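You operate a simulated robot arm through the tools that you are given. There is no shell and no other tool.

Carry out the task below with a simulated robot arm. There is one attempt and no reset: what you move stays moved.

Task
Mix the vial with the yellow band in the yellow rack at high speed until its tablet is gone.
Fine: stand it back in its well, turn the mixer off and rest the yellow bung from the black block on it; leave the other vials. Set down upright: what you pick out.

The check looks at the end state, three seconds after you hand in, the way a careful person would. Anything else that was tipped, shoved, dropped, spilled or broken makes it a failure.

Robot
A 7-joint arm with a two-finger gripper, fixed in place. Base frame: the origin is at the foot of the arm, x ahead of it, y to its left, z up. Readings come in mm, degrees, newtons and seconds.
With the tool pointing down near the work surface it reaches from about 300 to 740 mm from the base axis. Its first joint turns from -166.0 to 166.0 degrees. Payload 2.94 kg.
The tool frame sits at the grasp point between the pads (the TCP): z along the fingers, y along the line on which they close. The tips reach 30 mm beyond it. The gripper opens to 138 mm. The gripper's body begins 109 mm behind the TCP.
Orientation is that of the tool frame in the base frame, as a unit quaternion [x, y, z, w]. With the fingers straight down and closing along the base's y, the tool's x points along the base's -x, its y along +y and its z along -z.

Tools
- The arm moves only by the tool servo_tool. Its argument "increments" is a list of rows, each a list of 7 numbers: the shift along the base's x, y, z in units of 25 mm (1.0 is 25 mm), then the turn, a rotation vector about the base's x, y, z in units of 8 degrees (1.0 is 8 degrees), then the finger opening in mm, from 0 to 138. In form: [[tx, ty, tz, ax, ay, az, grip], ...]. A call has 1 to 20 rows; each row shifts and turns the commanded pose from where the row before left it. A call with a number of a shift or a turn outside -1 to 1 is refused whole. Each row takes 0.2 s and may step no farther than 50 mm and 8.6 degrees from the row before; otherwise, or with a gripper value out of range, the whole call is refused. A pose out of reach is approached as far as the arm can. The call stops where the force on the tool passes 40 N (or 10 N more than at its start, if that is more) or the arm is blocked; 0.2 s more then pass. Each finger halts on what it meets, pressing with about 42 N; the grip force reading is that of the motor and also rises with nothing between the fingers. The clock runs only during rows and for 0.2 s after the last one: add rows that do not move to give the fingers time. The reply holds the time, the measured pose of the TCP, the force on the tool along the base axes, the opening and the grip force, in the units named above and with some noise, with the torque about the TCP (base axes, N m) and any sound that the robot's microphone picked up, and new pictures: "views" is both (left out), scene, wrist or none.
- Cameras (640 x 400 px; columns grow to the right, rows downward): "scene" is fixed at [399.5, 650.7, 1412.8]; the picture's right is [-0.98, 0.20, 0.00], its down [0.05, 0.25, -0.97] and it looks along [-0.19, -0.95, -0.25] (base axes); focal length 318 px, centre (320, 200). "wrist" rides on the gripper at [71, 19, -146] in the tool frame; the picture's right is [-0.26, 0.96, 0.00], its down [-0.85, -0.23, -0.48] and it looks along [-0.46, -0.12, 0.88] (tool axes); focal length 280 px, centre (320, 200).
- raise_lower(by): slides the trunk up (or, below 0, down) by that many mm; the arm rides with it, the base frame stays. It gives what a move gives, with no picture.
- probe_pixels(camera, pixels): for up to 12 pixels [column, row] of the newest picture of that camera ("zoom" is the newest enlarged one), the place [x, y, z] in the base frame of the surface seen there, good to about 2 mm. It takes no simulated time.
- enlarge(camera, box): a new picture of the part [left, top, right, bottom] of that camera's present view, enlarged. It takes no simulated time.
- hand_in(): hands the job in; it is judged then, once.

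Open the gripper and draw the arm clear of the work before you hand the job in, unless the task says otherwise.

The tools are called after "Request:" as a command line: name --pt "numbers of a row" for each row, then --argument value for the rest, lists and objects as JSON in quotes. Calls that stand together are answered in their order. servo_tool: Moves the arm, as the interface text tells. Its arguments: {"type":"object","properties":{"increments":{"type":"array","items":{"type":"array","items":{"type":"number"}}},"views":{"type":"string","enum":["both","scene","wrist","none"]}},"required":["increments"]} The other tools are called the same way: raise_lower (by) slides the trunk up or down; probe_pixels (camera, pixels) gives the place of the surface under pixels of a picture; enlarge (camera, box) takes an enlarged picture of a part of a camera's view; hand_in () hands the job in.

At the start:

```text
clock: 0.0
tcp_pos: [68.6, -463.0, 1163.8]
tool_rot: [0.001, 1.0, 0.0, 0.0]
wrist_force: [0.1, 0.9, -0.3]
wrist_torque: [0.02, -0.05, 0.0]
grip_width: 138.0
finger_force: 0.0
trunk travel left (down, up): [-425.0, 29.0]
```

scene: 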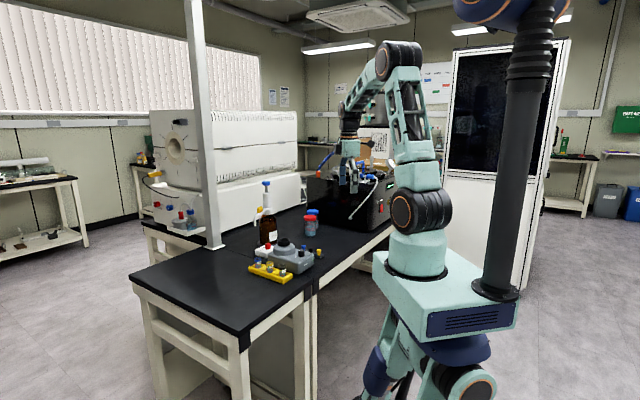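
wrist: 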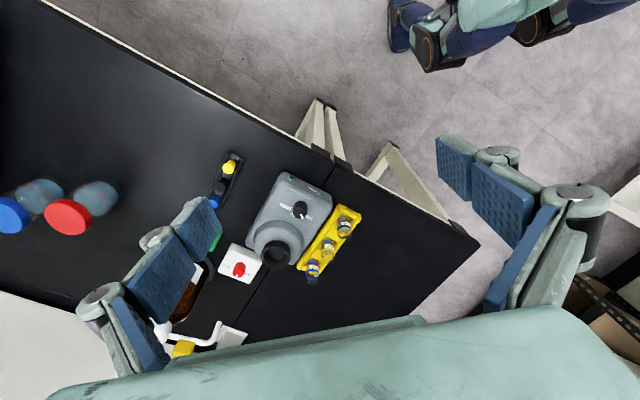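

The wrist picture shows the mixer at about (285,215), yellow rack at (330,240), and black bung block at (225,180). I'll enlarge those regions in both cameras to see the details.

Request:
enlarge --camera "wrist" --box '[190, 140, 380, 290]'

Request:
enlarge --camera "scene" --box '[235, 220, 335, 290]'

Request:
probe_pixels --camera "wrist" --pixels '[[345, 222], [330, 243], [313, 267], [301, 209], [277, 255], [288, 190], [229, 166], [216, 196], [239, 268], [350, 300], [330, 260], [360, 210]]'

```text
2.67 times, centred on (285, 215) of wrist
```

zoom: 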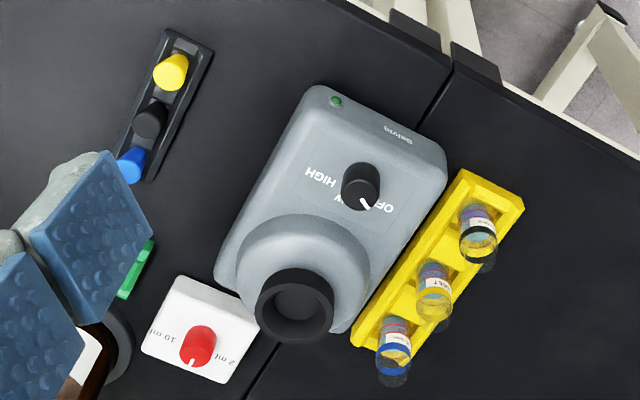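

```text
5.71 times, centred on (285, 255) of scene
```

zoom: 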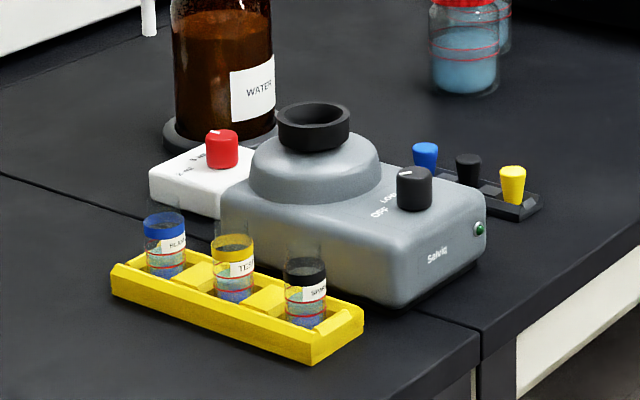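

```text
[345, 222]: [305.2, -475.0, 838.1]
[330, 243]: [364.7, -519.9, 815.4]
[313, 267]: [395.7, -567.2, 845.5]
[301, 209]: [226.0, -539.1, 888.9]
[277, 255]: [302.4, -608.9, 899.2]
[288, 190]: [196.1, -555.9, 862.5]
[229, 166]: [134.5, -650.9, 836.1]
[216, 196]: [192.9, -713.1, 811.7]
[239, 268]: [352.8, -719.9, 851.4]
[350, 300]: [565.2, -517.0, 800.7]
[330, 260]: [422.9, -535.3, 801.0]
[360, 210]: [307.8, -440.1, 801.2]
```

The table top is at z≈801; the vials stand at roughly (305,-475), (350,-520), (393,-567). I move the tool above the rack area for a closer look, staying high.

Request:
servo_tool --pt "0.8 -0.2 -0.4 0 0 0 138" --pt "0.8 -0.2 -0.4 0 0 0 138" --pt "0.8 -0.2 -0.4 0 0 0 138" --pt "0.8 -0.2 -0.4 0 0 0 138" --pt "0.8 -0.2 -0.4 0 0 0 138" --pt "0.8 -0.2 -0.4 0 0 0 138" --pt "0.8 -0.2 -0.4 0 0 0 138" --views "both"

```text
clock: 1.6
tcp_pos: [209.4, -497.6, 1093.2]
tool_rot: [0.0, 1.0, 0.001, 0.0]
wrist_force: [0.1, 0.1, 0.3]
wrist_torque: [-0.01, 0.01, -0.01]
grip_width: 137.9
finger_force: 0.1
trunk travel left (down, up): [-425.0, 29.0]
```

scene: 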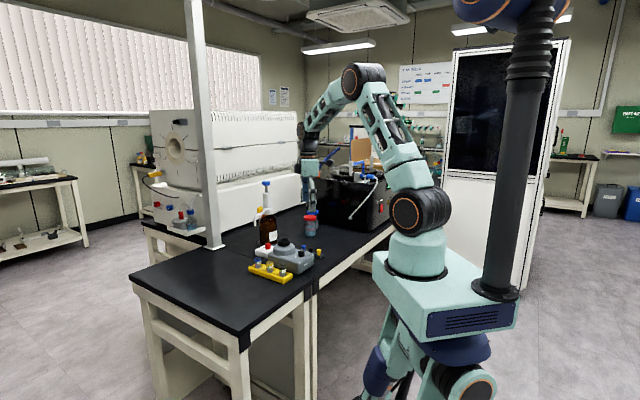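
wrist: 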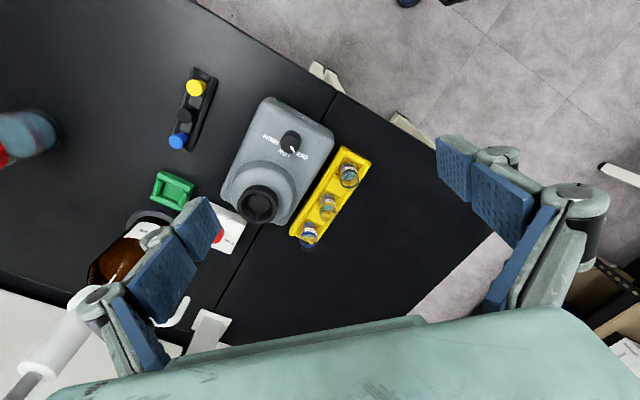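

The rack, mixer and block are now clearer (vials at (348,175), (328,205), (309,233)). I enlarge this view for detail of the dial labels and vial contents.

Request:
enlarge --camera "wrist" --box '[220, 90, 380, 250]'

Request:
probe_pixels --camera "wrist" --pixels '[[348, 150], [370, 158], [290, 235], [310, 248], [290, 140], [258, 203], [258, 190], [318, 222], [335, 190], [195, 87], [328, 203], [328, 210]]'

Request:
enlarge --camera "scene" --box '[240, 230, 330, 290]'

```text
2.50 times, centred on (300, 170) of wrist
```

zoom: 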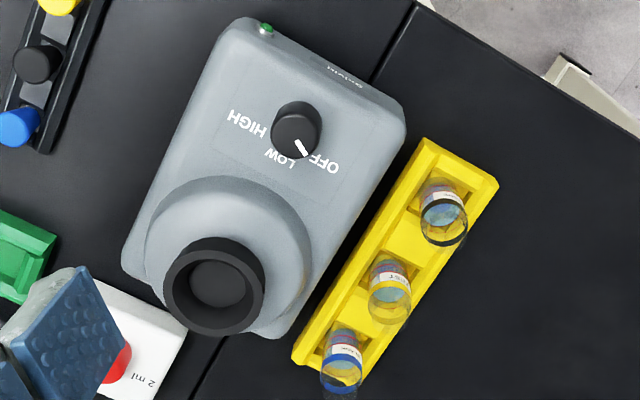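

```text
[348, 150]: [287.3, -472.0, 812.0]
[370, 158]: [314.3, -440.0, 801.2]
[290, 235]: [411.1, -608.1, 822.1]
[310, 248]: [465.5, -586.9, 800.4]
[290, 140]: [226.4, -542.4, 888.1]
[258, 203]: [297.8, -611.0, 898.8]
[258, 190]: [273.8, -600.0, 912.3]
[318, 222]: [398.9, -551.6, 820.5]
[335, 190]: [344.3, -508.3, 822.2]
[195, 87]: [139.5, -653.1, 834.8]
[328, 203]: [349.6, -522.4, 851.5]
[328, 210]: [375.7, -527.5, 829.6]
```

```text
6.67 times, centred on (285, 260) of scene
```

zoom: 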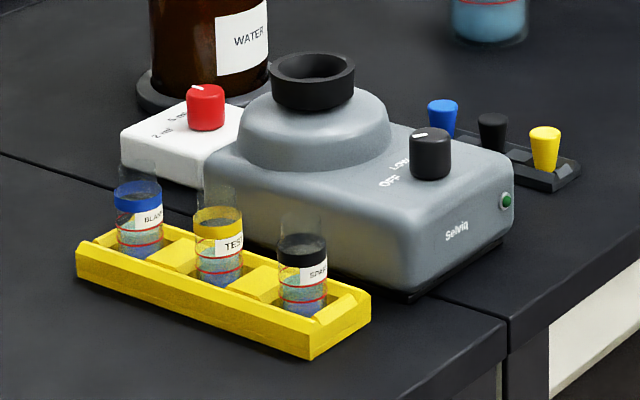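

I'll probe the dial marks (OFF, LOW, HIGH), pointer and knob in a zoom of the dial to get exact angles.

Request:
enlarge --camera "wrist" --box '[255, 115, 319, 165]'

```text
8.00 times, centred on (287, 140) of wrist
```

zoom: 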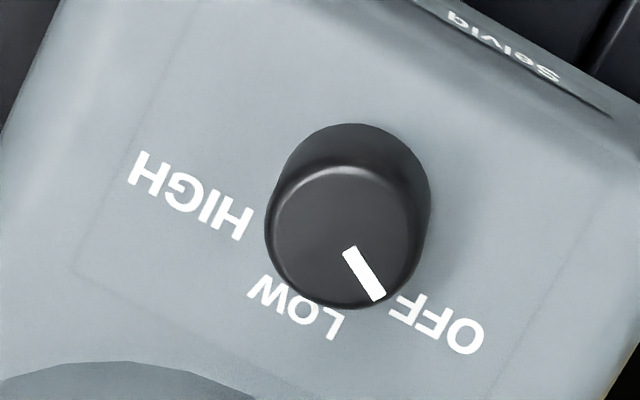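

Request:
probe_pixels --camera "zoom" --pixels '[[190, 195], [297, 305], [435, 322], [345, 235], [350, 250], [377, 295], [345, 172], [275, 230], [415, 230], [345, 300], [130, 165], [480, 340]]'

```text
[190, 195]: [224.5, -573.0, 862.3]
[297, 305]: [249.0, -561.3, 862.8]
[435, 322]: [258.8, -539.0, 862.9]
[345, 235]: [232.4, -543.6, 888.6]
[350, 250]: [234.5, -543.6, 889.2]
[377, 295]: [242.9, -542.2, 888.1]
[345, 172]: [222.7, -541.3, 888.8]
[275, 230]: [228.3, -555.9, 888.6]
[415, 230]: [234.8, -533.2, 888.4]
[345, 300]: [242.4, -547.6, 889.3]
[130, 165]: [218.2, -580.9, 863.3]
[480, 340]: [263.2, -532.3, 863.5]
```

The knob (about 25 mm across, top z≈889) is centred near (232.5,-544), pointer at OFF (+10°), LOW at about -46°, HIGH at about -105°. I move above the knob while yawing +60° to leave room for a ~-116° turn, and narrow the fingers.

Request:
servo_tool --pt "0.115 -0.2315 -0.515 0 0 0.9375 60" --pt "0.115 -0.2315 -0.515 0 0 0.9375 60" --pt "0.115 -0.2315 -0.515 0 0 0.9375 60" --pt "0.115 -0.2315 -0.515 0 0 0.9375 60" --pt "0.115 -0.2315 -0.515 0 0 0.9375 60" --pt "0.115 -0.2315 -0.515 0 0 0.9375 60" --pt "0.115 -0.2315 -0.515 0 0 0.9375 60" --pt "0.115 -0.2315 -0.515 0 0 0.9375 60" --pt "0 0 0 0 0 0 60" --views "both"

```text
clock: 3.6
tcp_pos: [230.7, -544.0, 990.7]
tool_rot: [-0.501, 0.865, 0.001, 0.0]
wrist_force: [-0.8, -0.4, 0.5]
wrist_torque: [0.02, -0.03, -0.04]
grip_width: 60.2
finger_force: 0.1
trunk travel left (down, up): [-425.0, 29.0]
```

scene: 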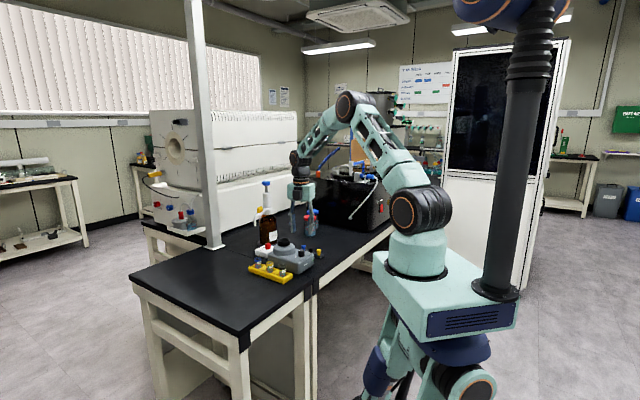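
wrist: 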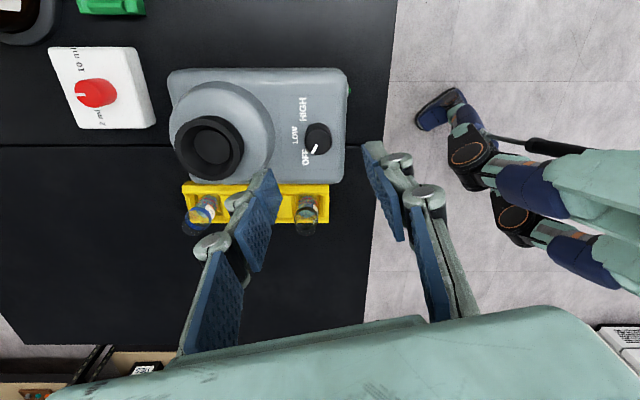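

Yaw +60° was reached. Before engaging the knob I test at this height that a full -120° sweep is reachable.

Request:
servo_tool --pt "0.07 0 0 0 0 -1 50" --pt "0 0 0 0 0 -1 50" --pt "0 0 0 0 0 -1 50" --pt "0 0 0 0 0 -1 50" --pt "0 0 0 0 0 -1 50" --pt "0 0 0 0 0 -1 50" --pt "0 0 0 0 0 -1 50" --pt "0 0 0 0 0 -1 50" --pt "0 0 0 0 0 -1 50" --pt "0 0 0 0 0 -1 50" --pt "0 0 0 0 0 -1 50" --pt "0 0 0 0 0 -1 50" --pt "0 0 0 0 0 -1 50" --pt "0 0 0 0 0 -1 50" --pt "0 0 0 0 0 -1 50" --pt "0 0 0 0 0 0 50" --views "wrist"

```text
clock: 7.0
tcp_pos: [232.3, -543.6, 990.3]
tool_rot: [0.501, 0.865, 0.0, 0.0]
wrist_force: [-0.3, -0.5, -0.4]
wrist_torque: [-0.02, -0.03, -0.01]
grip_width: 49.9
finger_force: 0.1
trunk travel left (down, up): [-425.0, 29.0]
```

wrist: 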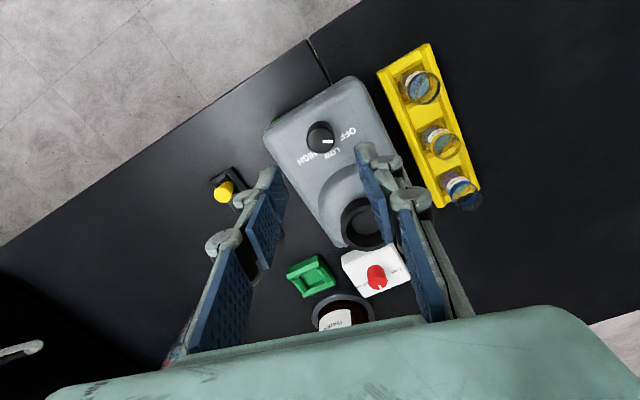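

The full sweep is reachable. From this angle I enlarge the vials and knob to refine positions and look for the tablet.

Request:
enlarge --camera "wrist" --box '[370, 40, 490, 220]'

Request:
probe_pixels --camera "wrist" --pixels '[[320, 131], [308, 138], [333, 138], [320, 150], [320, 145], [360, 222], [440, 137], [440, 145], [418, 88], [460, 190], [224, 192], [380, 200]]'

```text
2.22 times, centred on (430, 130) of wrist
```

zoom: 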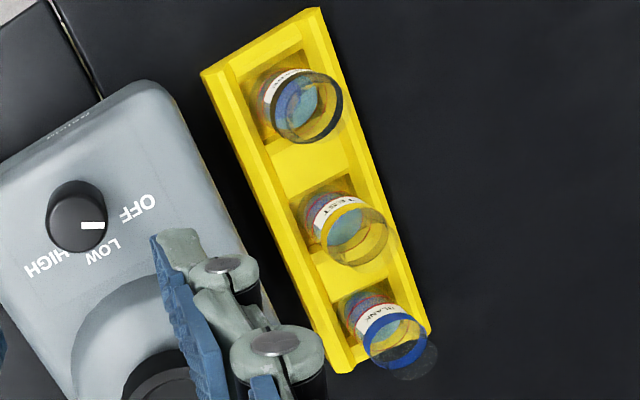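

```text
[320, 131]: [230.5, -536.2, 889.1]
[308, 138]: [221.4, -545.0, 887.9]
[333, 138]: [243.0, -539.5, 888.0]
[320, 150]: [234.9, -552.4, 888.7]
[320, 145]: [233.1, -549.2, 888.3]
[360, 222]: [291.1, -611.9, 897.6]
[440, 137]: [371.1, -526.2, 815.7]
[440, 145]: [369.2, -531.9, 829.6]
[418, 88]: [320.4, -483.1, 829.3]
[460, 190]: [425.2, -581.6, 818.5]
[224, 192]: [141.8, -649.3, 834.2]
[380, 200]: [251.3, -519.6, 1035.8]
```

Knob centre agrees at about (232.4,-543.7). I sweep back to yaw +56° at height, then look at the centring before descending.

Request:
servo_tool --pt "0 0 0 0 0 1 50" --pt "0 0 0 0 0 1 50" --pt "0 0 0 0 0 1 50" --pt "0 0 0 0 0 1 50" --pt "0 0 0 0 0 1 50" --pt "0 0 0 0 0 1 50" --pt "0 0 0 0 0 1 50" --pt "0 0 0 0 0 1 50" --pt "0 0 -0.4 0 0 1 50" --pt "0 0 -0.4 0 0 1 50" --pt "0 0 -0.4 0 0 1 50" --pt "0 0 -0.4 0 0 1 50" --pt "0 0 -0.4 0 0 1 50" --pt "0 0 0 0 0 1 50" --pt "0 0 0 0 0 0.5 50" --pt "0 0 0 0 0 0 50" --views "both"

```text
clock: 10.4
tcp_pos: [232.7, -544.4, 940.9]
tool_rot: [-0.47, 0.883, 0.0, 0.0]
wrist_force: [0.0, -0.2, 0.0]
wrist_torque: [0.03, 0.01, 0.01]
grip_width: 50.0
finger_force: 0.0
trunk travel left (down, up): [-425.0, 29.0]
```

scene: 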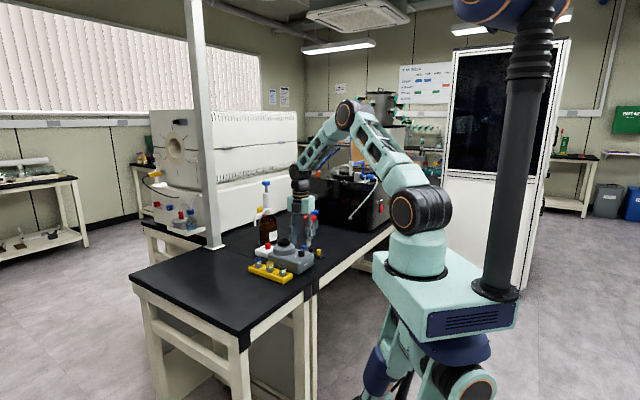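
wrist: 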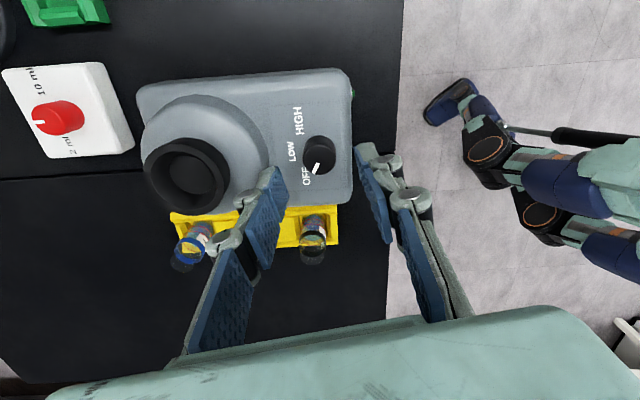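

Knob top appears at (319,156), matching the expected point under the TCP (320,159). I check the dome edge height near where the left finger would come down.

Request:
probe_pixels --camera "wrist" --pixels '[[255, 130], [262, 145], [268, 160], [273, 160], [240, 110], [280, 165], [250, 150], [319, 156], [311, 150], [328, 150], [320, 145], [230, 160]]'

Request:
enlarge --camera "wrist" --box '[240, 90, 400, 200]'

```text
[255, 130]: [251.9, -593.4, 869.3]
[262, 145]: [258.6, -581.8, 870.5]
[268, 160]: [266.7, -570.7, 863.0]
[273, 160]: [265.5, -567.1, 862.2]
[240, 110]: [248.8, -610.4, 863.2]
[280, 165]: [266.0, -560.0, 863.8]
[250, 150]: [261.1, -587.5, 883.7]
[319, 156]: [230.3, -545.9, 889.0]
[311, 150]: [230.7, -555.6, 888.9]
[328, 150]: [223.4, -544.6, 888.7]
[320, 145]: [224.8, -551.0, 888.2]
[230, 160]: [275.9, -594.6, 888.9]
```

```text
3.64 times, centred on (320, 145) of wrist
```

zoom: 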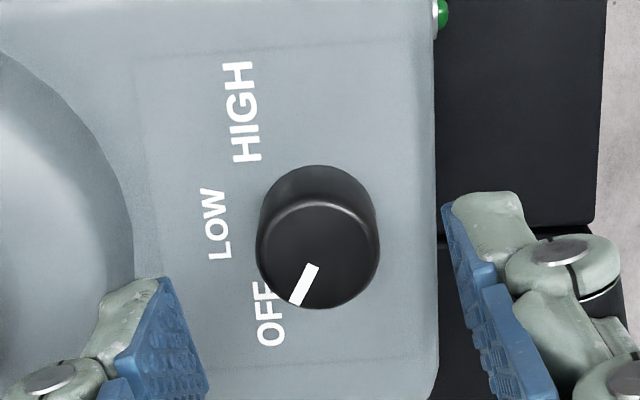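

The TCP is centred over the knob within about 1 mm and the finger clears the dome by several mm. I narrow to 42 mm and lower so the tips are about 7 mm above the mixer deck.

Request:
servo_tool --pt "-0.02 0.01 0 0 0 0 42" --pt "0 0 -0.5 0 0 0 42" --pt "0 0 -0.5 0 0 0 42" --pt "0 0 -0.4 0 0 0 42" --pt "0 0 -0.24 0 0 0 42" --pt "0 0 0 0 0 0 42" --views "both"

```text
clock: 11.8
tcp_pos: [231.7, -545.1, 898.3]
tool_rot: [-0.469, 0.883, 0.0, 0.0]
wrist_force: [-1.1, 0.2, 0.2]
wrist_torque: [0.0, 0.02, 0.01]
grip_width: 41.8
finger_force: 0.1
trunk travel left (down, up): [-425.0, 29.0]
```

scene: 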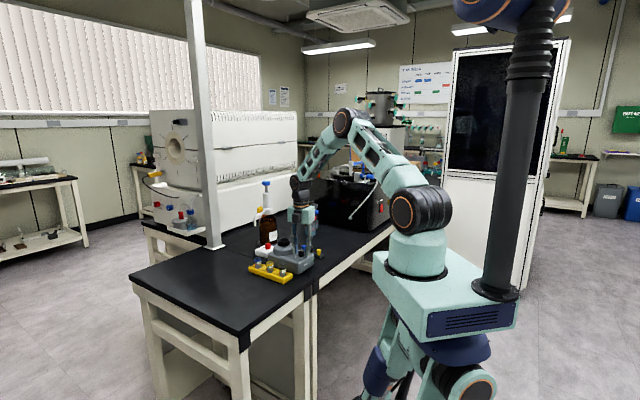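
wrist: 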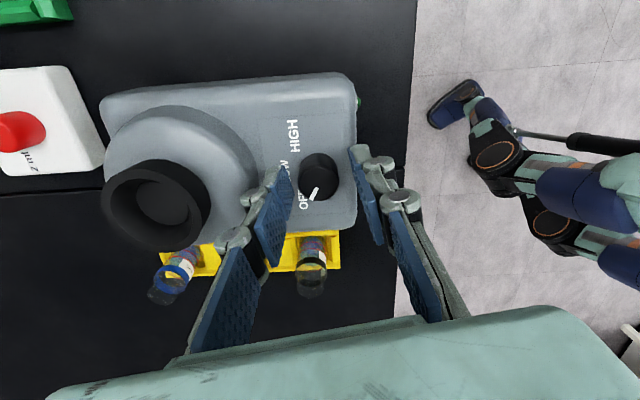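

Fingers straddle the knob at (319,175). I close gently towards the knob width and watch the forces.

Request:
servo_tool --pt "0 0 0 0 0 0 32" --pt "0 0 0 0 0 0 28" --pt "0 0 0 0 0 0 25" --pt "0 0 0 0 0 0 22" --pt "0 0 0 0 0 0 20" --pt "0 0 0 0 0 0 20" --views "wrist"

```text
clock: 13.2
tcp_pos: [233.5, -543.8, 899.1]
tool_rot: [-0.469, 0.883, 0.0, 0.001]
wrist_force: [5.5, -3.6, -0.6]
wrist_torque: [-0.13, -0.18, -0.02]
grip_width: 25.0
finger_force: 45.0
trunk travel left (down, up): [-425.0, 29.0]
```

wrist: 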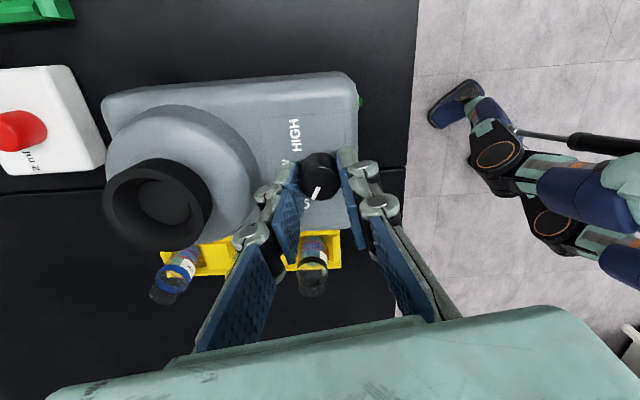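

The knob is gripped (25 mm) with only ~6 N side force. I turn it clockwise in stages, first about -40°.

Request:
servo_tool --pt "0.02 -0.013 0 0 0 -0.5 20" --pt "0 0 0 0 0 -0.9 20" --pt "0 0 0 0 0 -0.9 20" --pt "0 0 0 0 0 -0.9 20" --pt "0 0 0 0 0 -0.9 20" --pt "0 0 0 0 0 -0.9 20" --views "wrist"

```text
clock: 14.6
tcp_pos: [233.2, -544.8, 898.2]
tool_rot: [-0.139, 0.99, 0.0, 0.0]
wrist_force: [3.1, -3.3, 1.2]
wrist_torque: [-0.08, -0.09, 0.0]
grip_width: 25.3
finger_force: 44.6
trunk travel left (down, up): [-425.0, 29.0]
```

wrist: 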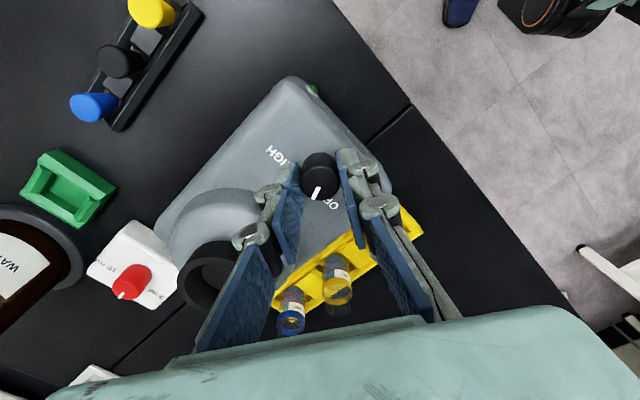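

The knob turns with the gripper (pointer stays put in the image while OFF moved to (325,202)). I continue about -70° more.

Request:
servo_tool --pt "0 0 0 0 0 -0.9 20" --pt "0 0 0 0 0 -0.9 20" --pt "0 0 0 0 0 -0.9 20" --pt "0 0 0 0 0 -0.9 20" --pt "0 0 0 0 0 -0.9 20" --pt "0 0 0 0 0 -0.9 20" --pt "0 0 0 0 0 -0.9 20" --pt "0 0 0 0 0 -0.9 20" --pt "0 0 0 0 0 -0.9 20" --pt "0 0 0 0 0 -0.65 20" --views "wrist"

```text
clock: 16.8
tcp_pos: [233.3, -544.1, 897.9]
tool_rot: [0.455, 0.89, -0.001, -0.001]
wrist_force: [3.3, -0.7, 1.7]
wrist_torque: [-0.18, -0.21, -0.03]
grip_width: 25.3
finger_force: 44.7
trunk travel left (down, up): [-425.0, 29.0]
```

wrist: 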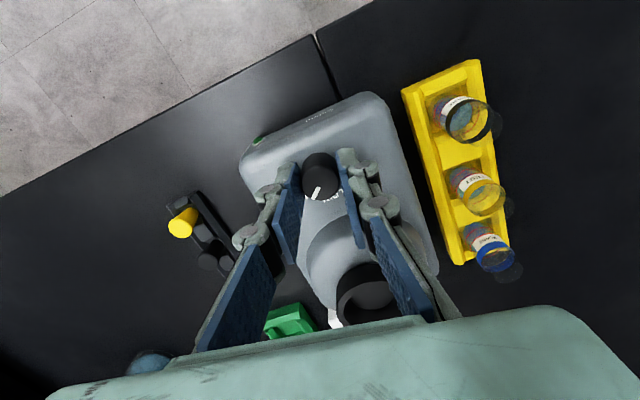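

Rotated about -110° so far without resistance and no sound has been reported. I zoom in on the knob to see the pointer relative to the labels.

Request:
enlarge --camera "wrist" --box '[240, 100, 400, 240]'

Request:
enlarge --camera "scene" --box '[240, 220, 340, 290]'

```text
2.86 times, centred on (320, 170) of wrist
```

zoom: 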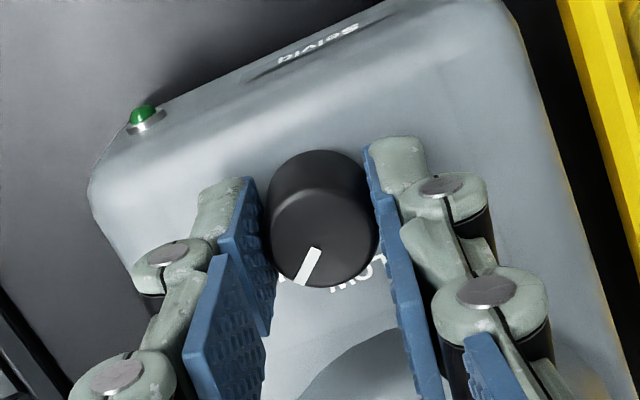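

```text
5.71 times, centred on (290, 255) of scene
```

zoom: 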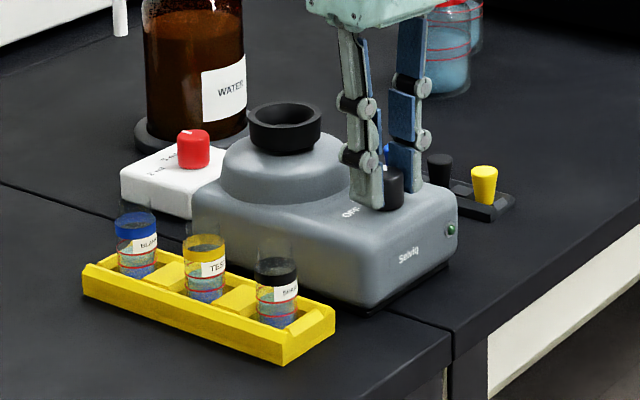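

The mixer hasn't moved and the pointer is at about -100°; HIGH is centred near -105°. I turn a few degrees more and check the torque for a stop.

Request:
servo_tool --pt "0 0 0 0 0 -0.4 20" --pt "0 0 0 0 0 -0.35 20" --pt "0 0 0 0 0 0 20" --views "none"

```text
clock: 17.6
tcp_pos: [233.4, -543.5, 898.6]
tool_rot: [0.501, 0.866, 0.0, 0.0]
wrist_force: [4.1, -0.1, 2.3]
wrist_torque: [0.09, -0.11, -0.01]
grip_width: 25.3
finger_force: 44.6
trunk travel left (down, up): [-425.0, 29.0]
```

Now about -116° total, no resistance. I release, lift straight up, and look at the dial.

Request:
servo_tool --pt "0 0 0 0 0 0 28" --pt "0 0 0 0 0 0 36" --pt "0 0 0 0 0 0 44" --pt "0 0 0 0 0 0 44" --pt "0 0 0.5 0 0 0 44" --pt "0 0 1 0 0 0 44" --pt "0 0 1 0 0 0 44" --pt "0 0 1 0 0 0 44" --pt "0 0 0 0 0 0 44" --views "both"

Request:
enlarge --camera "wrist" --box '[250, 80, 410, 200]'

Request:
enlarge --camera "scene" --box '[240, 220, 340, 290]'

```text
clock: 19.6
tcp_pos: [232.3, -544.2, 987.2]
tool_rot: [0.5, 0.866, 0.0, 0.0]
wrist_force: [0.0, -0.4, -0.2]
wrist_torque: [-0.07, 0.02, -0.01]
grip_width: 44.2
finger_force: 0.0
trunk travel left (down, up): [-425.0, 29.0]
```

scene: 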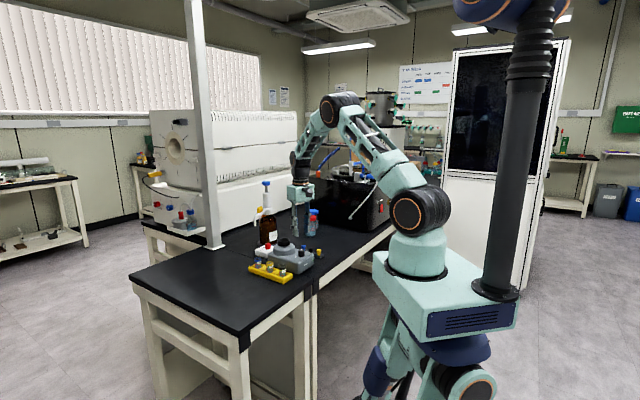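
wrist: 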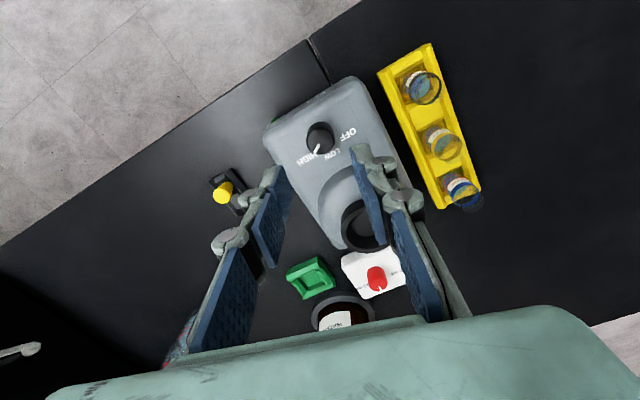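

```text
3.33 times, centred on (330, 140) of wrist
```

zoom: 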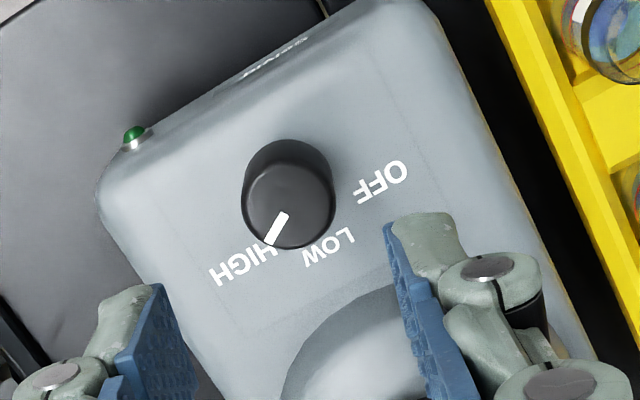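

```text
5.71 times, centred on (290, 255) of scene
```

zoom: 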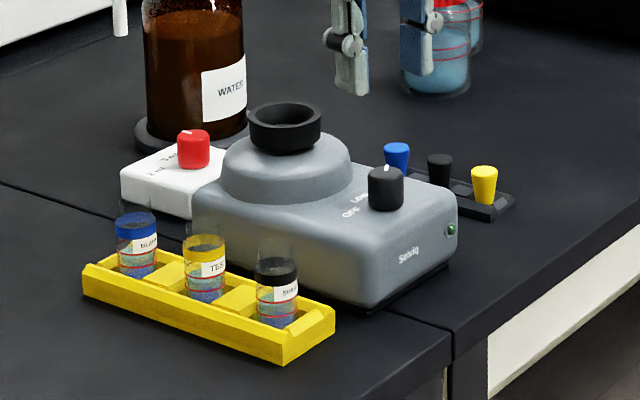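

The pointer now aims toward HIGH; I probe it and the label from this zoom to verify the angle.

Request:
probe_pixels --camera "wrist" --pixels '[[316, 145], [313, 149], [312, 152], [320, 140], [303, 159], [330, 152], [345, 133]]'

Request:
enlarge --camera "wrist" --box '[295, 110, 359, 170]'

```text
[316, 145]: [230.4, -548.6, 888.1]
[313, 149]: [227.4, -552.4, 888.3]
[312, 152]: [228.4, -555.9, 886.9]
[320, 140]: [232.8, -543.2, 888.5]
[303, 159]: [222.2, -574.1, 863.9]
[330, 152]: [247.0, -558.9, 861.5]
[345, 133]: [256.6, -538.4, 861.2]
```

```text
6.67 times, centred on (327, 140) of wrist
```

zoom: 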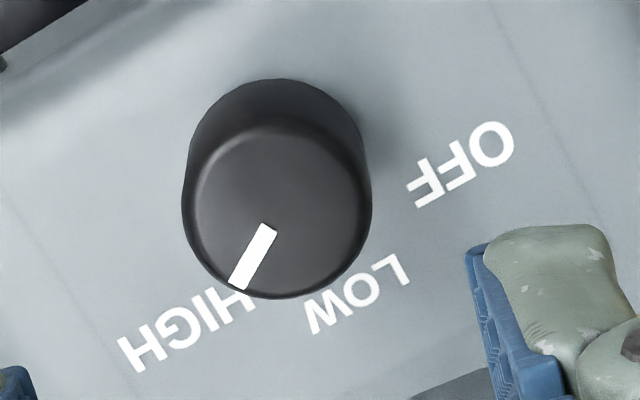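

I probe the pointer's two ends in this zoom for a precise angle.

Request:
probe_pixels --camera "zoom" --pixels '[[266, 230], [240, 282], [278, 213], [188, 330], [125, 350], [245, 300], [355, 295], [460, 165], [190, 213], [366, 213], [278, 135], [278, 292]]'

```text
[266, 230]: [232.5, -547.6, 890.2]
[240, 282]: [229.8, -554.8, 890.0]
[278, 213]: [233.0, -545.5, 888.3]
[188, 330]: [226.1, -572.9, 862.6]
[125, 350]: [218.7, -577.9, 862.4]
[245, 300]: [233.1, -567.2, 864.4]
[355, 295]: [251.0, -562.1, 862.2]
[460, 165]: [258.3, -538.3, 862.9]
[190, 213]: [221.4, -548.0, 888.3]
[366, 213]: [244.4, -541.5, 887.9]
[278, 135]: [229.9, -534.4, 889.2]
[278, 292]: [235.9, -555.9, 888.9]
```

The pointer reads about -106° against HIGH at -103°, so the mixer is set to HIGH. Before moving on, I probe the water bottle and other tall obstacles, plus vial points in the scene view.

Request:
probe_pixels --camera "scene" --pixels '[[267, 235], [266, 185], [266, 200], [258, 212], [268, 245], [283, 239], [320, 252], [303, 247], [267, 265], [257, 261], [310, 222], [212, 200]]'

Request:
enlarge --camera "scene" --box '[244, 248, 300, 283]'

```text
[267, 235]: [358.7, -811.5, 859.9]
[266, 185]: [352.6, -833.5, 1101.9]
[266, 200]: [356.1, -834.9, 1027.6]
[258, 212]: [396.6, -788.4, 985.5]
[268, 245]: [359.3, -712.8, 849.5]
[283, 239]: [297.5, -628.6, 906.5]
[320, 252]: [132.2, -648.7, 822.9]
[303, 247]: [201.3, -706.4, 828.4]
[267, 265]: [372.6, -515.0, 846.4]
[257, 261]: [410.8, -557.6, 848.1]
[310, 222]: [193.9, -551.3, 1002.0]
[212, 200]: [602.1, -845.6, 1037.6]
```

```text
11.43 times, centred on (272, 266) of scene
```

zoom: 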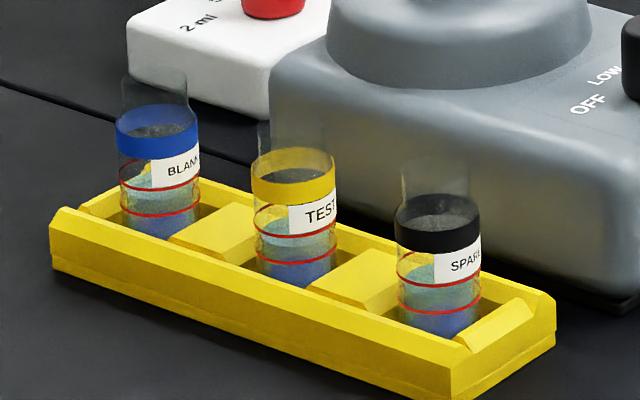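

The yellow-banded vial (TEST) is the middle one near (350-355,-522). I move above it at z≈985, yawing so the fingers close along the rack's length (yaw ≈ +44°), between the neighbours.

Request:
servo_tool --pt "0.37 0.068 0 0 0 1 50" --pt "0.37 0.068 0 0 0 1 50" --pt "0.37 0.068 0 0 0 1 50" --pt "0.37 0.068 0 0 0 1 50" --pt "0.37 0.068 0 0 0 1 50" --pt "0.37 0.068 0 0 0 1 50" --pt "0.37 0.068 0 0 0 1 50" --pt "0.37 0.068 0 0 0 1 50" --pt "0.37 0.068 0 0 0 1 50" --pt "0.37 0.068 0 0 0 1 50" --pt "0.37 0.068 0 0 0 1 50" --pt "0.37 0.068 0 0 0 1 50" --pt "0.37 0.068 0 0 0 1 50" --pt "0 0 0 0 0 0 50" --views "both"

Request:
enlarge --camera "wrist" --box '[240, 80, 400, 200]'

```text
clock: 22.6
tcp_pos: [353.2, -522.1, 987.0]
tool_rot: [-0.375, 0.927, 0.0, 0.001]
wrist_force: [-0.4, 0.0, 1.0]
wrist_torque: [-0.02, 0.01, 0.0]
grip_width: 50.2
finger_force: 0.1
trunk travel left (down, up): [-425.0, 29.0]
```

scene: 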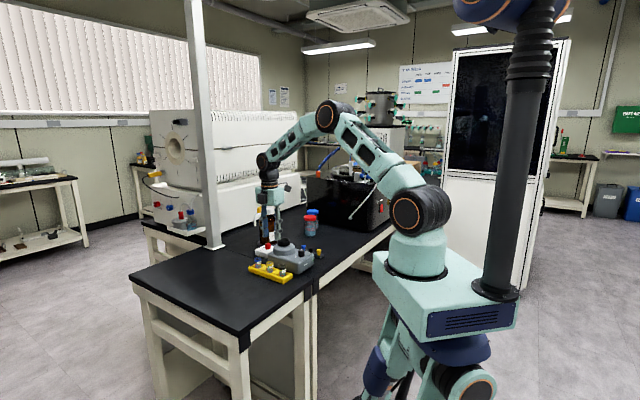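
wrist: 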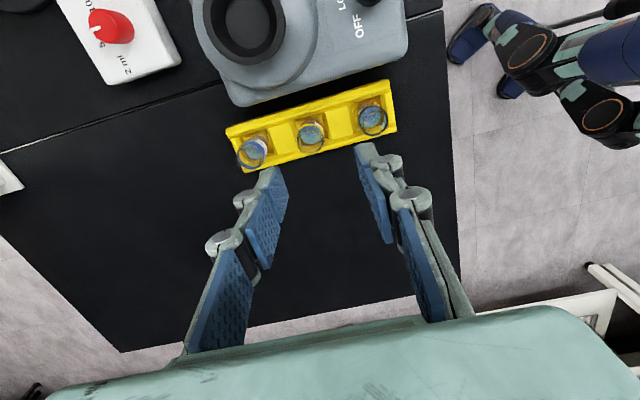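

```text
3.33 times, centred on (320, 140) of wrist
```

zoom: 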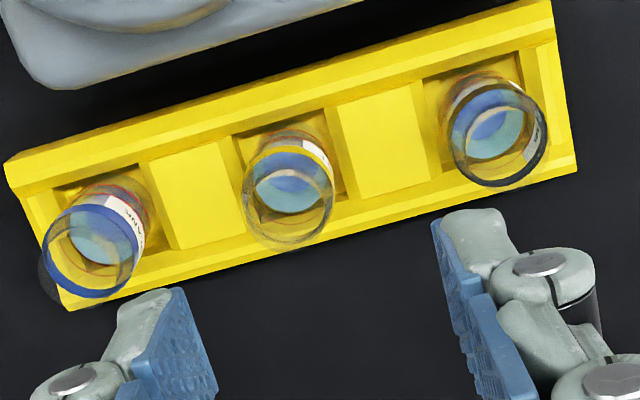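

The rack runs at about -14° in this image, so the yaw needs a correction. I probe the rack's edges, spacers and vial rims to get the exact axis.

Request:
probe_pixels --camera "zoom" --pixels '[[8, 162], [550, 3], [575, 170], [68, 305], [185, 190], [385, 150], [242, 205], [335, 200], [290, 247], [290, 190], [300, 150], [460, 45]]'

Request:
probe_pixels --camera "wrist" --pixels '[[311, 141], [311, 128], [373, 120], [253, 152], [254, 138], [312, 122], [372, 108], [300, 135], [323, 130]]'

```text
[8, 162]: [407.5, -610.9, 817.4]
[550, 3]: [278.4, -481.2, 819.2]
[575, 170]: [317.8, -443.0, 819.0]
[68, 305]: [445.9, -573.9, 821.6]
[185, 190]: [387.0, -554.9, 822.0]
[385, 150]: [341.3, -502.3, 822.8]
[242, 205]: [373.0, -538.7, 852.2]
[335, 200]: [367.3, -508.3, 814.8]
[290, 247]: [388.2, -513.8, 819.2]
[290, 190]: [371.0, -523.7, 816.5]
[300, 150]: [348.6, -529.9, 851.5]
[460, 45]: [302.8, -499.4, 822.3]
```

```text
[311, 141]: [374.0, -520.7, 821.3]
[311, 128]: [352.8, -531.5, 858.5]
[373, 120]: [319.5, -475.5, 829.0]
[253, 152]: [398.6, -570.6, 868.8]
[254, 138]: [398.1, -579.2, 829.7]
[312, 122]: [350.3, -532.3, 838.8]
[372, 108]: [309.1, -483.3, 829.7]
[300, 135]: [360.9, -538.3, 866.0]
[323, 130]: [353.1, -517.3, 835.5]
```

Rack centre works out to (362.4,-527.3) with its axis at ±135° azimuth, so yaw 45° is right (the camera is mounted rotated ~15°). Vial diameter ≈28 mm, rim z≈868. I centre over (362.5,-527.2) and come down to z≈930 to check alignment.

Request:
servo_tool --pt "0.18 -0.1 -0.4 0 0 0.11 46" --pt "0.18 -0.1 -0.6 0 0 0 46" --pt "0 0 -0.6 0 0 0 46" --pt "0 0 -0.6 0 0 0 46" --pt "0 0 0 0 0 0 46" --views "wrist"

Request:
enlarge --camera "wrist" --box '[240, 90, 400, 210]'

```text
clock: 23.8
tcp_pos: [361.2, -526.5, 931.0]
tool_rot: [-0.382, 0.924, 0.001, -0.001]
wrist_force: [-0.2, 0.2, -0.3]
wrist_torque: [-0.02, 0.01, 0.03]
grip_width: 46.1
finger_force: 0.1
trunk travel left (down, up): [-425.0, 29.0]
```

wrist: 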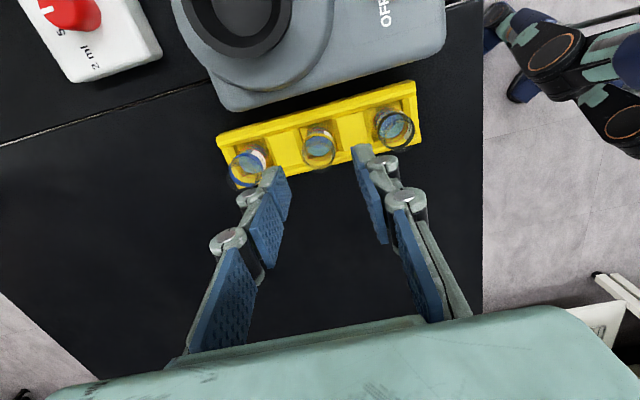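

```text
3.33 times, centred on (320, 150) of wrist
```

zoom: 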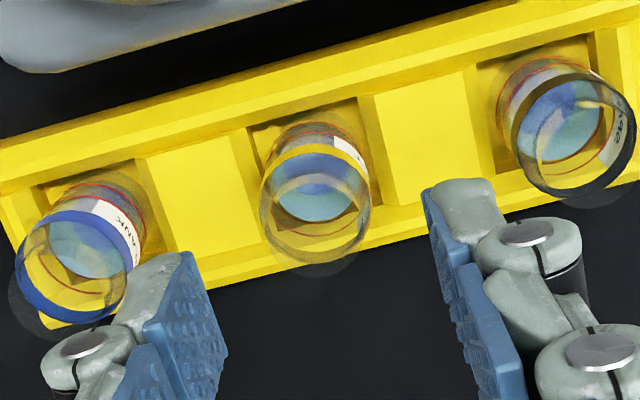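

The vial's rim centre appears at about (318.5,154.5) versus expected (320,155), so I'm about 1 mm off; I correct and descend to z≈858 with 44 mm opening.

Request:
servo_tool --pt "0.036 -0.032 0 0 0 0 44" --pt "0 0 -0.6 0 0 0 44" --pt "0 0 -0.6 0 0 0 44" --pt "0 0 -0.6 0 0 0 44" --pt "0 0 -0.6 0 0 0 44" --pt "0 0 -0.5 0 0 0 44" --pt "0 0 0 0 0 0 44" --views "both"

Request:
enlarge --camera "scene" --box '[235, 225, 315, 285]'

```text
clock: 25.4
tcp_pos: [361.9, -529.4, 858.4]
tool_rot: [-0.382, 0.924, 0.0, 0.0]
wrist_force: [0.0, -0.4, 0.3]
wrist_torque: [-0.05, 0.0, 0.02]
grip_width: 43.8
finger_force: 0.0
trunk travel left (down, up): [-425.0, 29.0]
```

scene: 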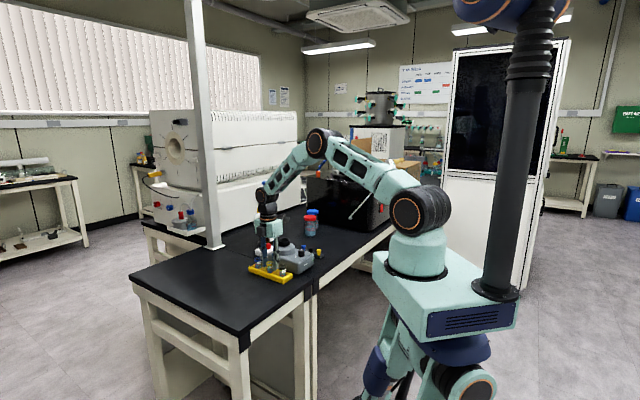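
wrist: 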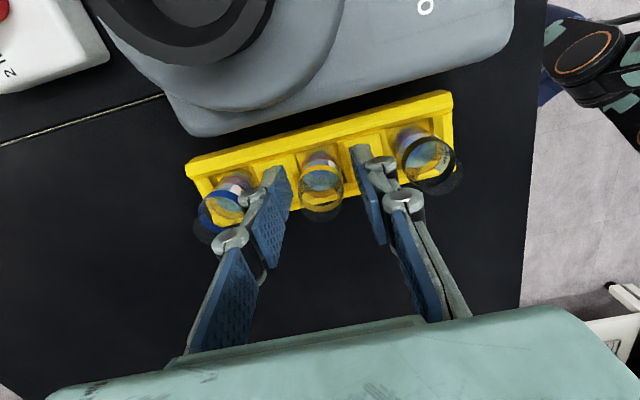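

```text
6.67 times, centred on (275, 255) of scene
```

zoom: 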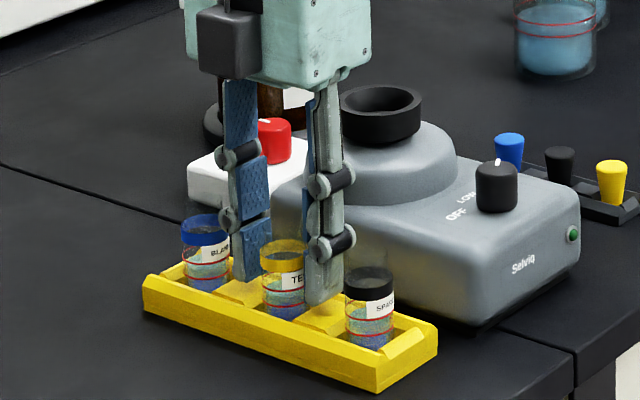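

Both fingers are between neighbours, straddling the TEST vial cleanly. I close in small steps and watch forces.

Request:
servo_tool --pt "0 0 0 0 0 0 36" --pt "0 0 0 0 0 0 32" --pt "0 0 0 0 0 0 30" --pt "0 0 0 0 0 0 28" --pt "0 0 0 0 0 0 26" --pt "0 0 0 0 0 0 24" --pt "0 0 0 0 0 0 24" --views "wrist"

Request:
enlarge --camera "wrist" --box '[240, 120, 400, 240]'

```text
clock: 27.0
tcp_pos: [361.7, -528.1, 860.1]
tool_rot: [-0.382, 0.924, -0.001, 0.0]
wrist_force: [0.4, 1.0, 0.1]
wrist_torque: [0.01, 0.02, 0.0]
grip_width: 26.3
finger_force: 41.7
trunk travel left (down, up): [-425.0, 29.0]
```

wrist: 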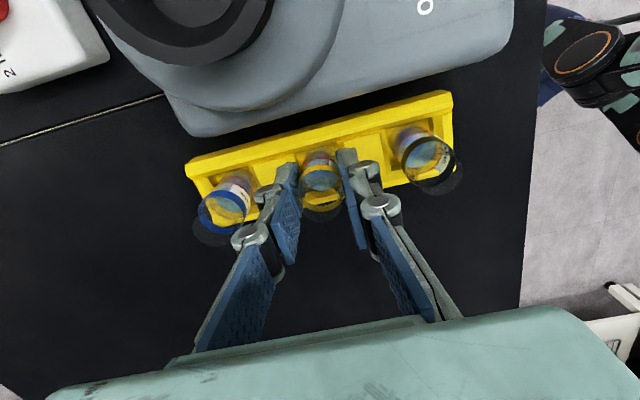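

```text
3.33 times, centred on (320, 180) of wrist
```

zoom: 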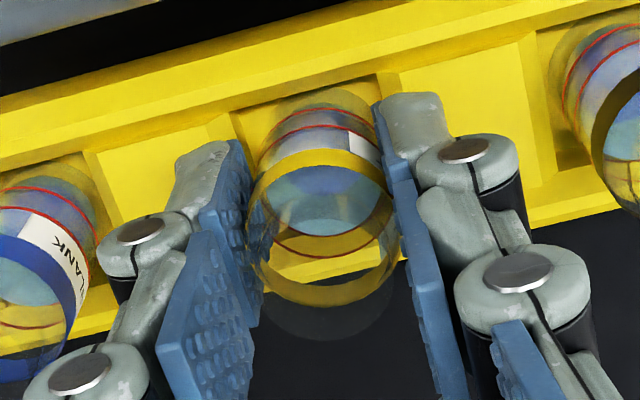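

Gripped at 26.3 mm with near-zero side force. I lift straight up about 60 mm slowly and check the hold.

Request:
servo_tool --pt "0 0 0.2 0 0 0 24" --pt "0 0 0.4 0 0 0 24" --pt "0 0 0.5 0 0 0 24" --pt "0 0 0.6 0 0 0 24" --pt "0 0 0.6 0 0 0 24" --pt "0 0 0.6 0 0 0 24" --pt "0 0 0.6 0 0 0 24" --pt "0 0 0.6 0 0 0 24" --pt "0 0 0.6 0 0 0 24" --pt "0 0 0.5 0 0 0 24" --pt "0 0 0 0 0 0 24" --views "both"

Request:
enlarge --camera "scene" --box '[235, 215, 315, 285]'

Request:
enlarge --camera "wrist" --box '[240, 100, 400, 240]'

```text
clock: 29.4
tcp_pos: [361.3, -528.5, 988.3]
tool_rot: [-0.382, 0.924, 0.0, 0.001]
wrist_force: [-0.5, -0.2, -0.5]
wrist_torque: [0.0, 0.0, -0.01]
grip_width: 26.1
finger_force: 41.5
trunk travel left (down, up): [-425.0, 29.0]
```

scene: 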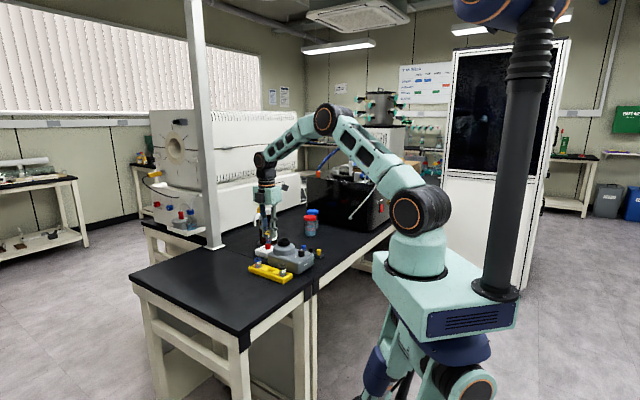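
wrist: 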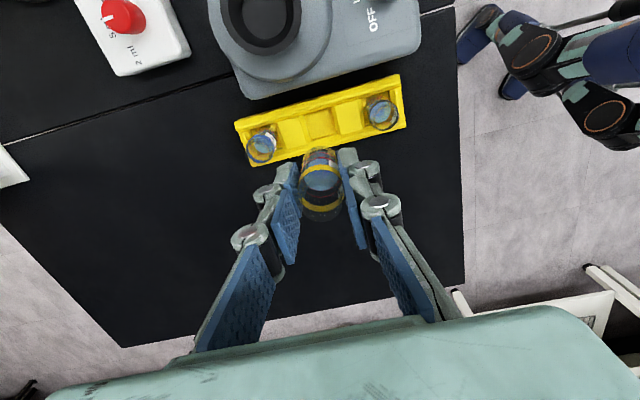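

```text
5.71 times, centred on (275, 250) of scene
```

zoom: 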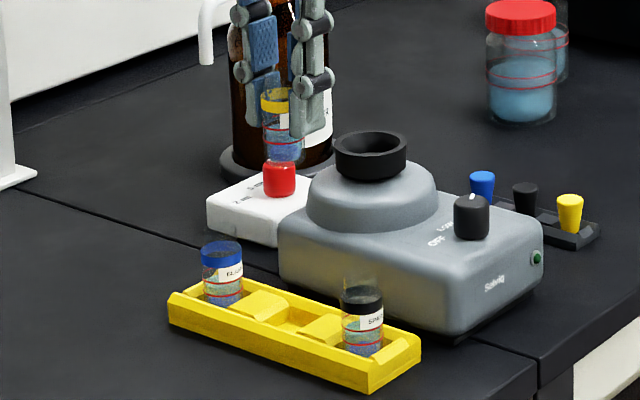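

```text
2.86 times, centred on (320, 170) of wrist
```

zoom: 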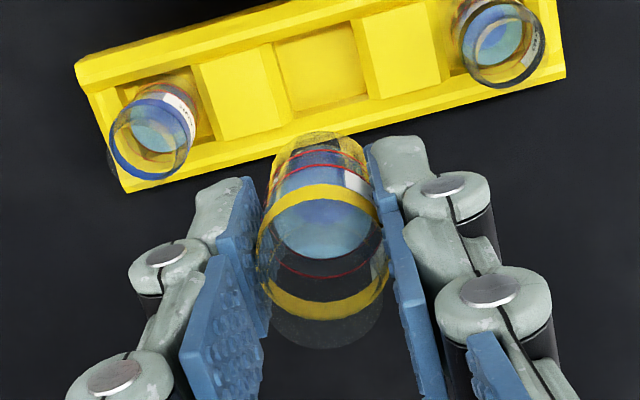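

The vial is held upright and the others are undisturbed. I probe the empty well and the mixer cup rim/floor to get the exact cup centre.

Request:
probe_pixels --camera "wrist" --pixels '[[265, 20], [225, 20], [298, 20], [262, 48], [243, 10], [284, 10], [262, 38], [319, 124], [310, 120], [328, 128], [240, 30], [290, 30]]'

Request:
enlarge --camera "scene" --box '[268, 228, 300, 252]'

```text
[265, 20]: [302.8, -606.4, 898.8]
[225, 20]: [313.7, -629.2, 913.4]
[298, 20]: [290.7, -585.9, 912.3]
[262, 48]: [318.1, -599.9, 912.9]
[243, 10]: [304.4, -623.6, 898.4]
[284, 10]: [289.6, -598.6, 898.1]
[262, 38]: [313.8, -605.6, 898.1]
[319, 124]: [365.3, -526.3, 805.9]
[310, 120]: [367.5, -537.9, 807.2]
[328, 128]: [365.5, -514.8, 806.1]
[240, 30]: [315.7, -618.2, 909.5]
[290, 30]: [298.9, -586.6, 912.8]
```

```text
16.00 times, centred on (284, 240) of scene
```

zoom: 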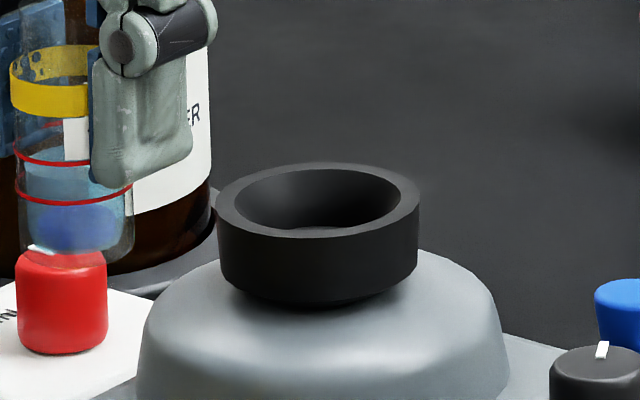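

Well floor is z≈806 and cup floor ≈898.5. I probe the cup rim's outer edges in the zoomed scene view and in a wrist zoom to fix its centre.

Request:
probe_pixels --camera "zoom" --pixels '[[222, 205], [415, 205], [318, 258], [318, 168], [230, 205], [406, 205], [318, 248], [318, 172], [318, 235], [318, 180], [225, 185], [410, 225]]'

Request:
enlarge --camera "wrist" --box '[200, 0, 330, 80]'

```text
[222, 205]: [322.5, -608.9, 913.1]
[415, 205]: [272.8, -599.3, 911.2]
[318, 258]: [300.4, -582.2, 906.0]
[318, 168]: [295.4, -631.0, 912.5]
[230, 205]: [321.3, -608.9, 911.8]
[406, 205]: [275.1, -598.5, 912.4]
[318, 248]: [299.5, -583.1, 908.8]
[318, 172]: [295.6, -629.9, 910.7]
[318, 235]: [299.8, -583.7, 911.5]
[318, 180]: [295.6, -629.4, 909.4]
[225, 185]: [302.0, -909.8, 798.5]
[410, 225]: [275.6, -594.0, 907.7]
```

```text
4.92 times, centred on (265, 40) of wrist
```

zoom: 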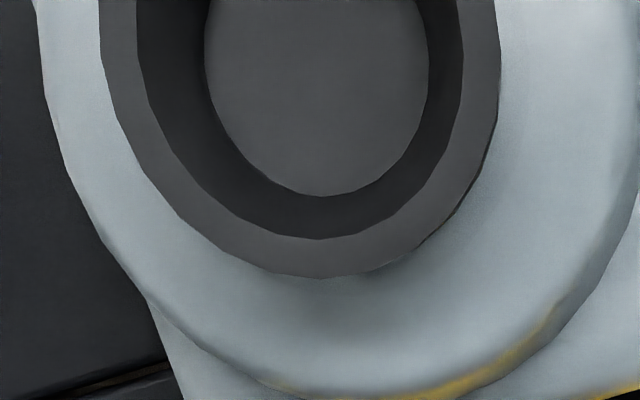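

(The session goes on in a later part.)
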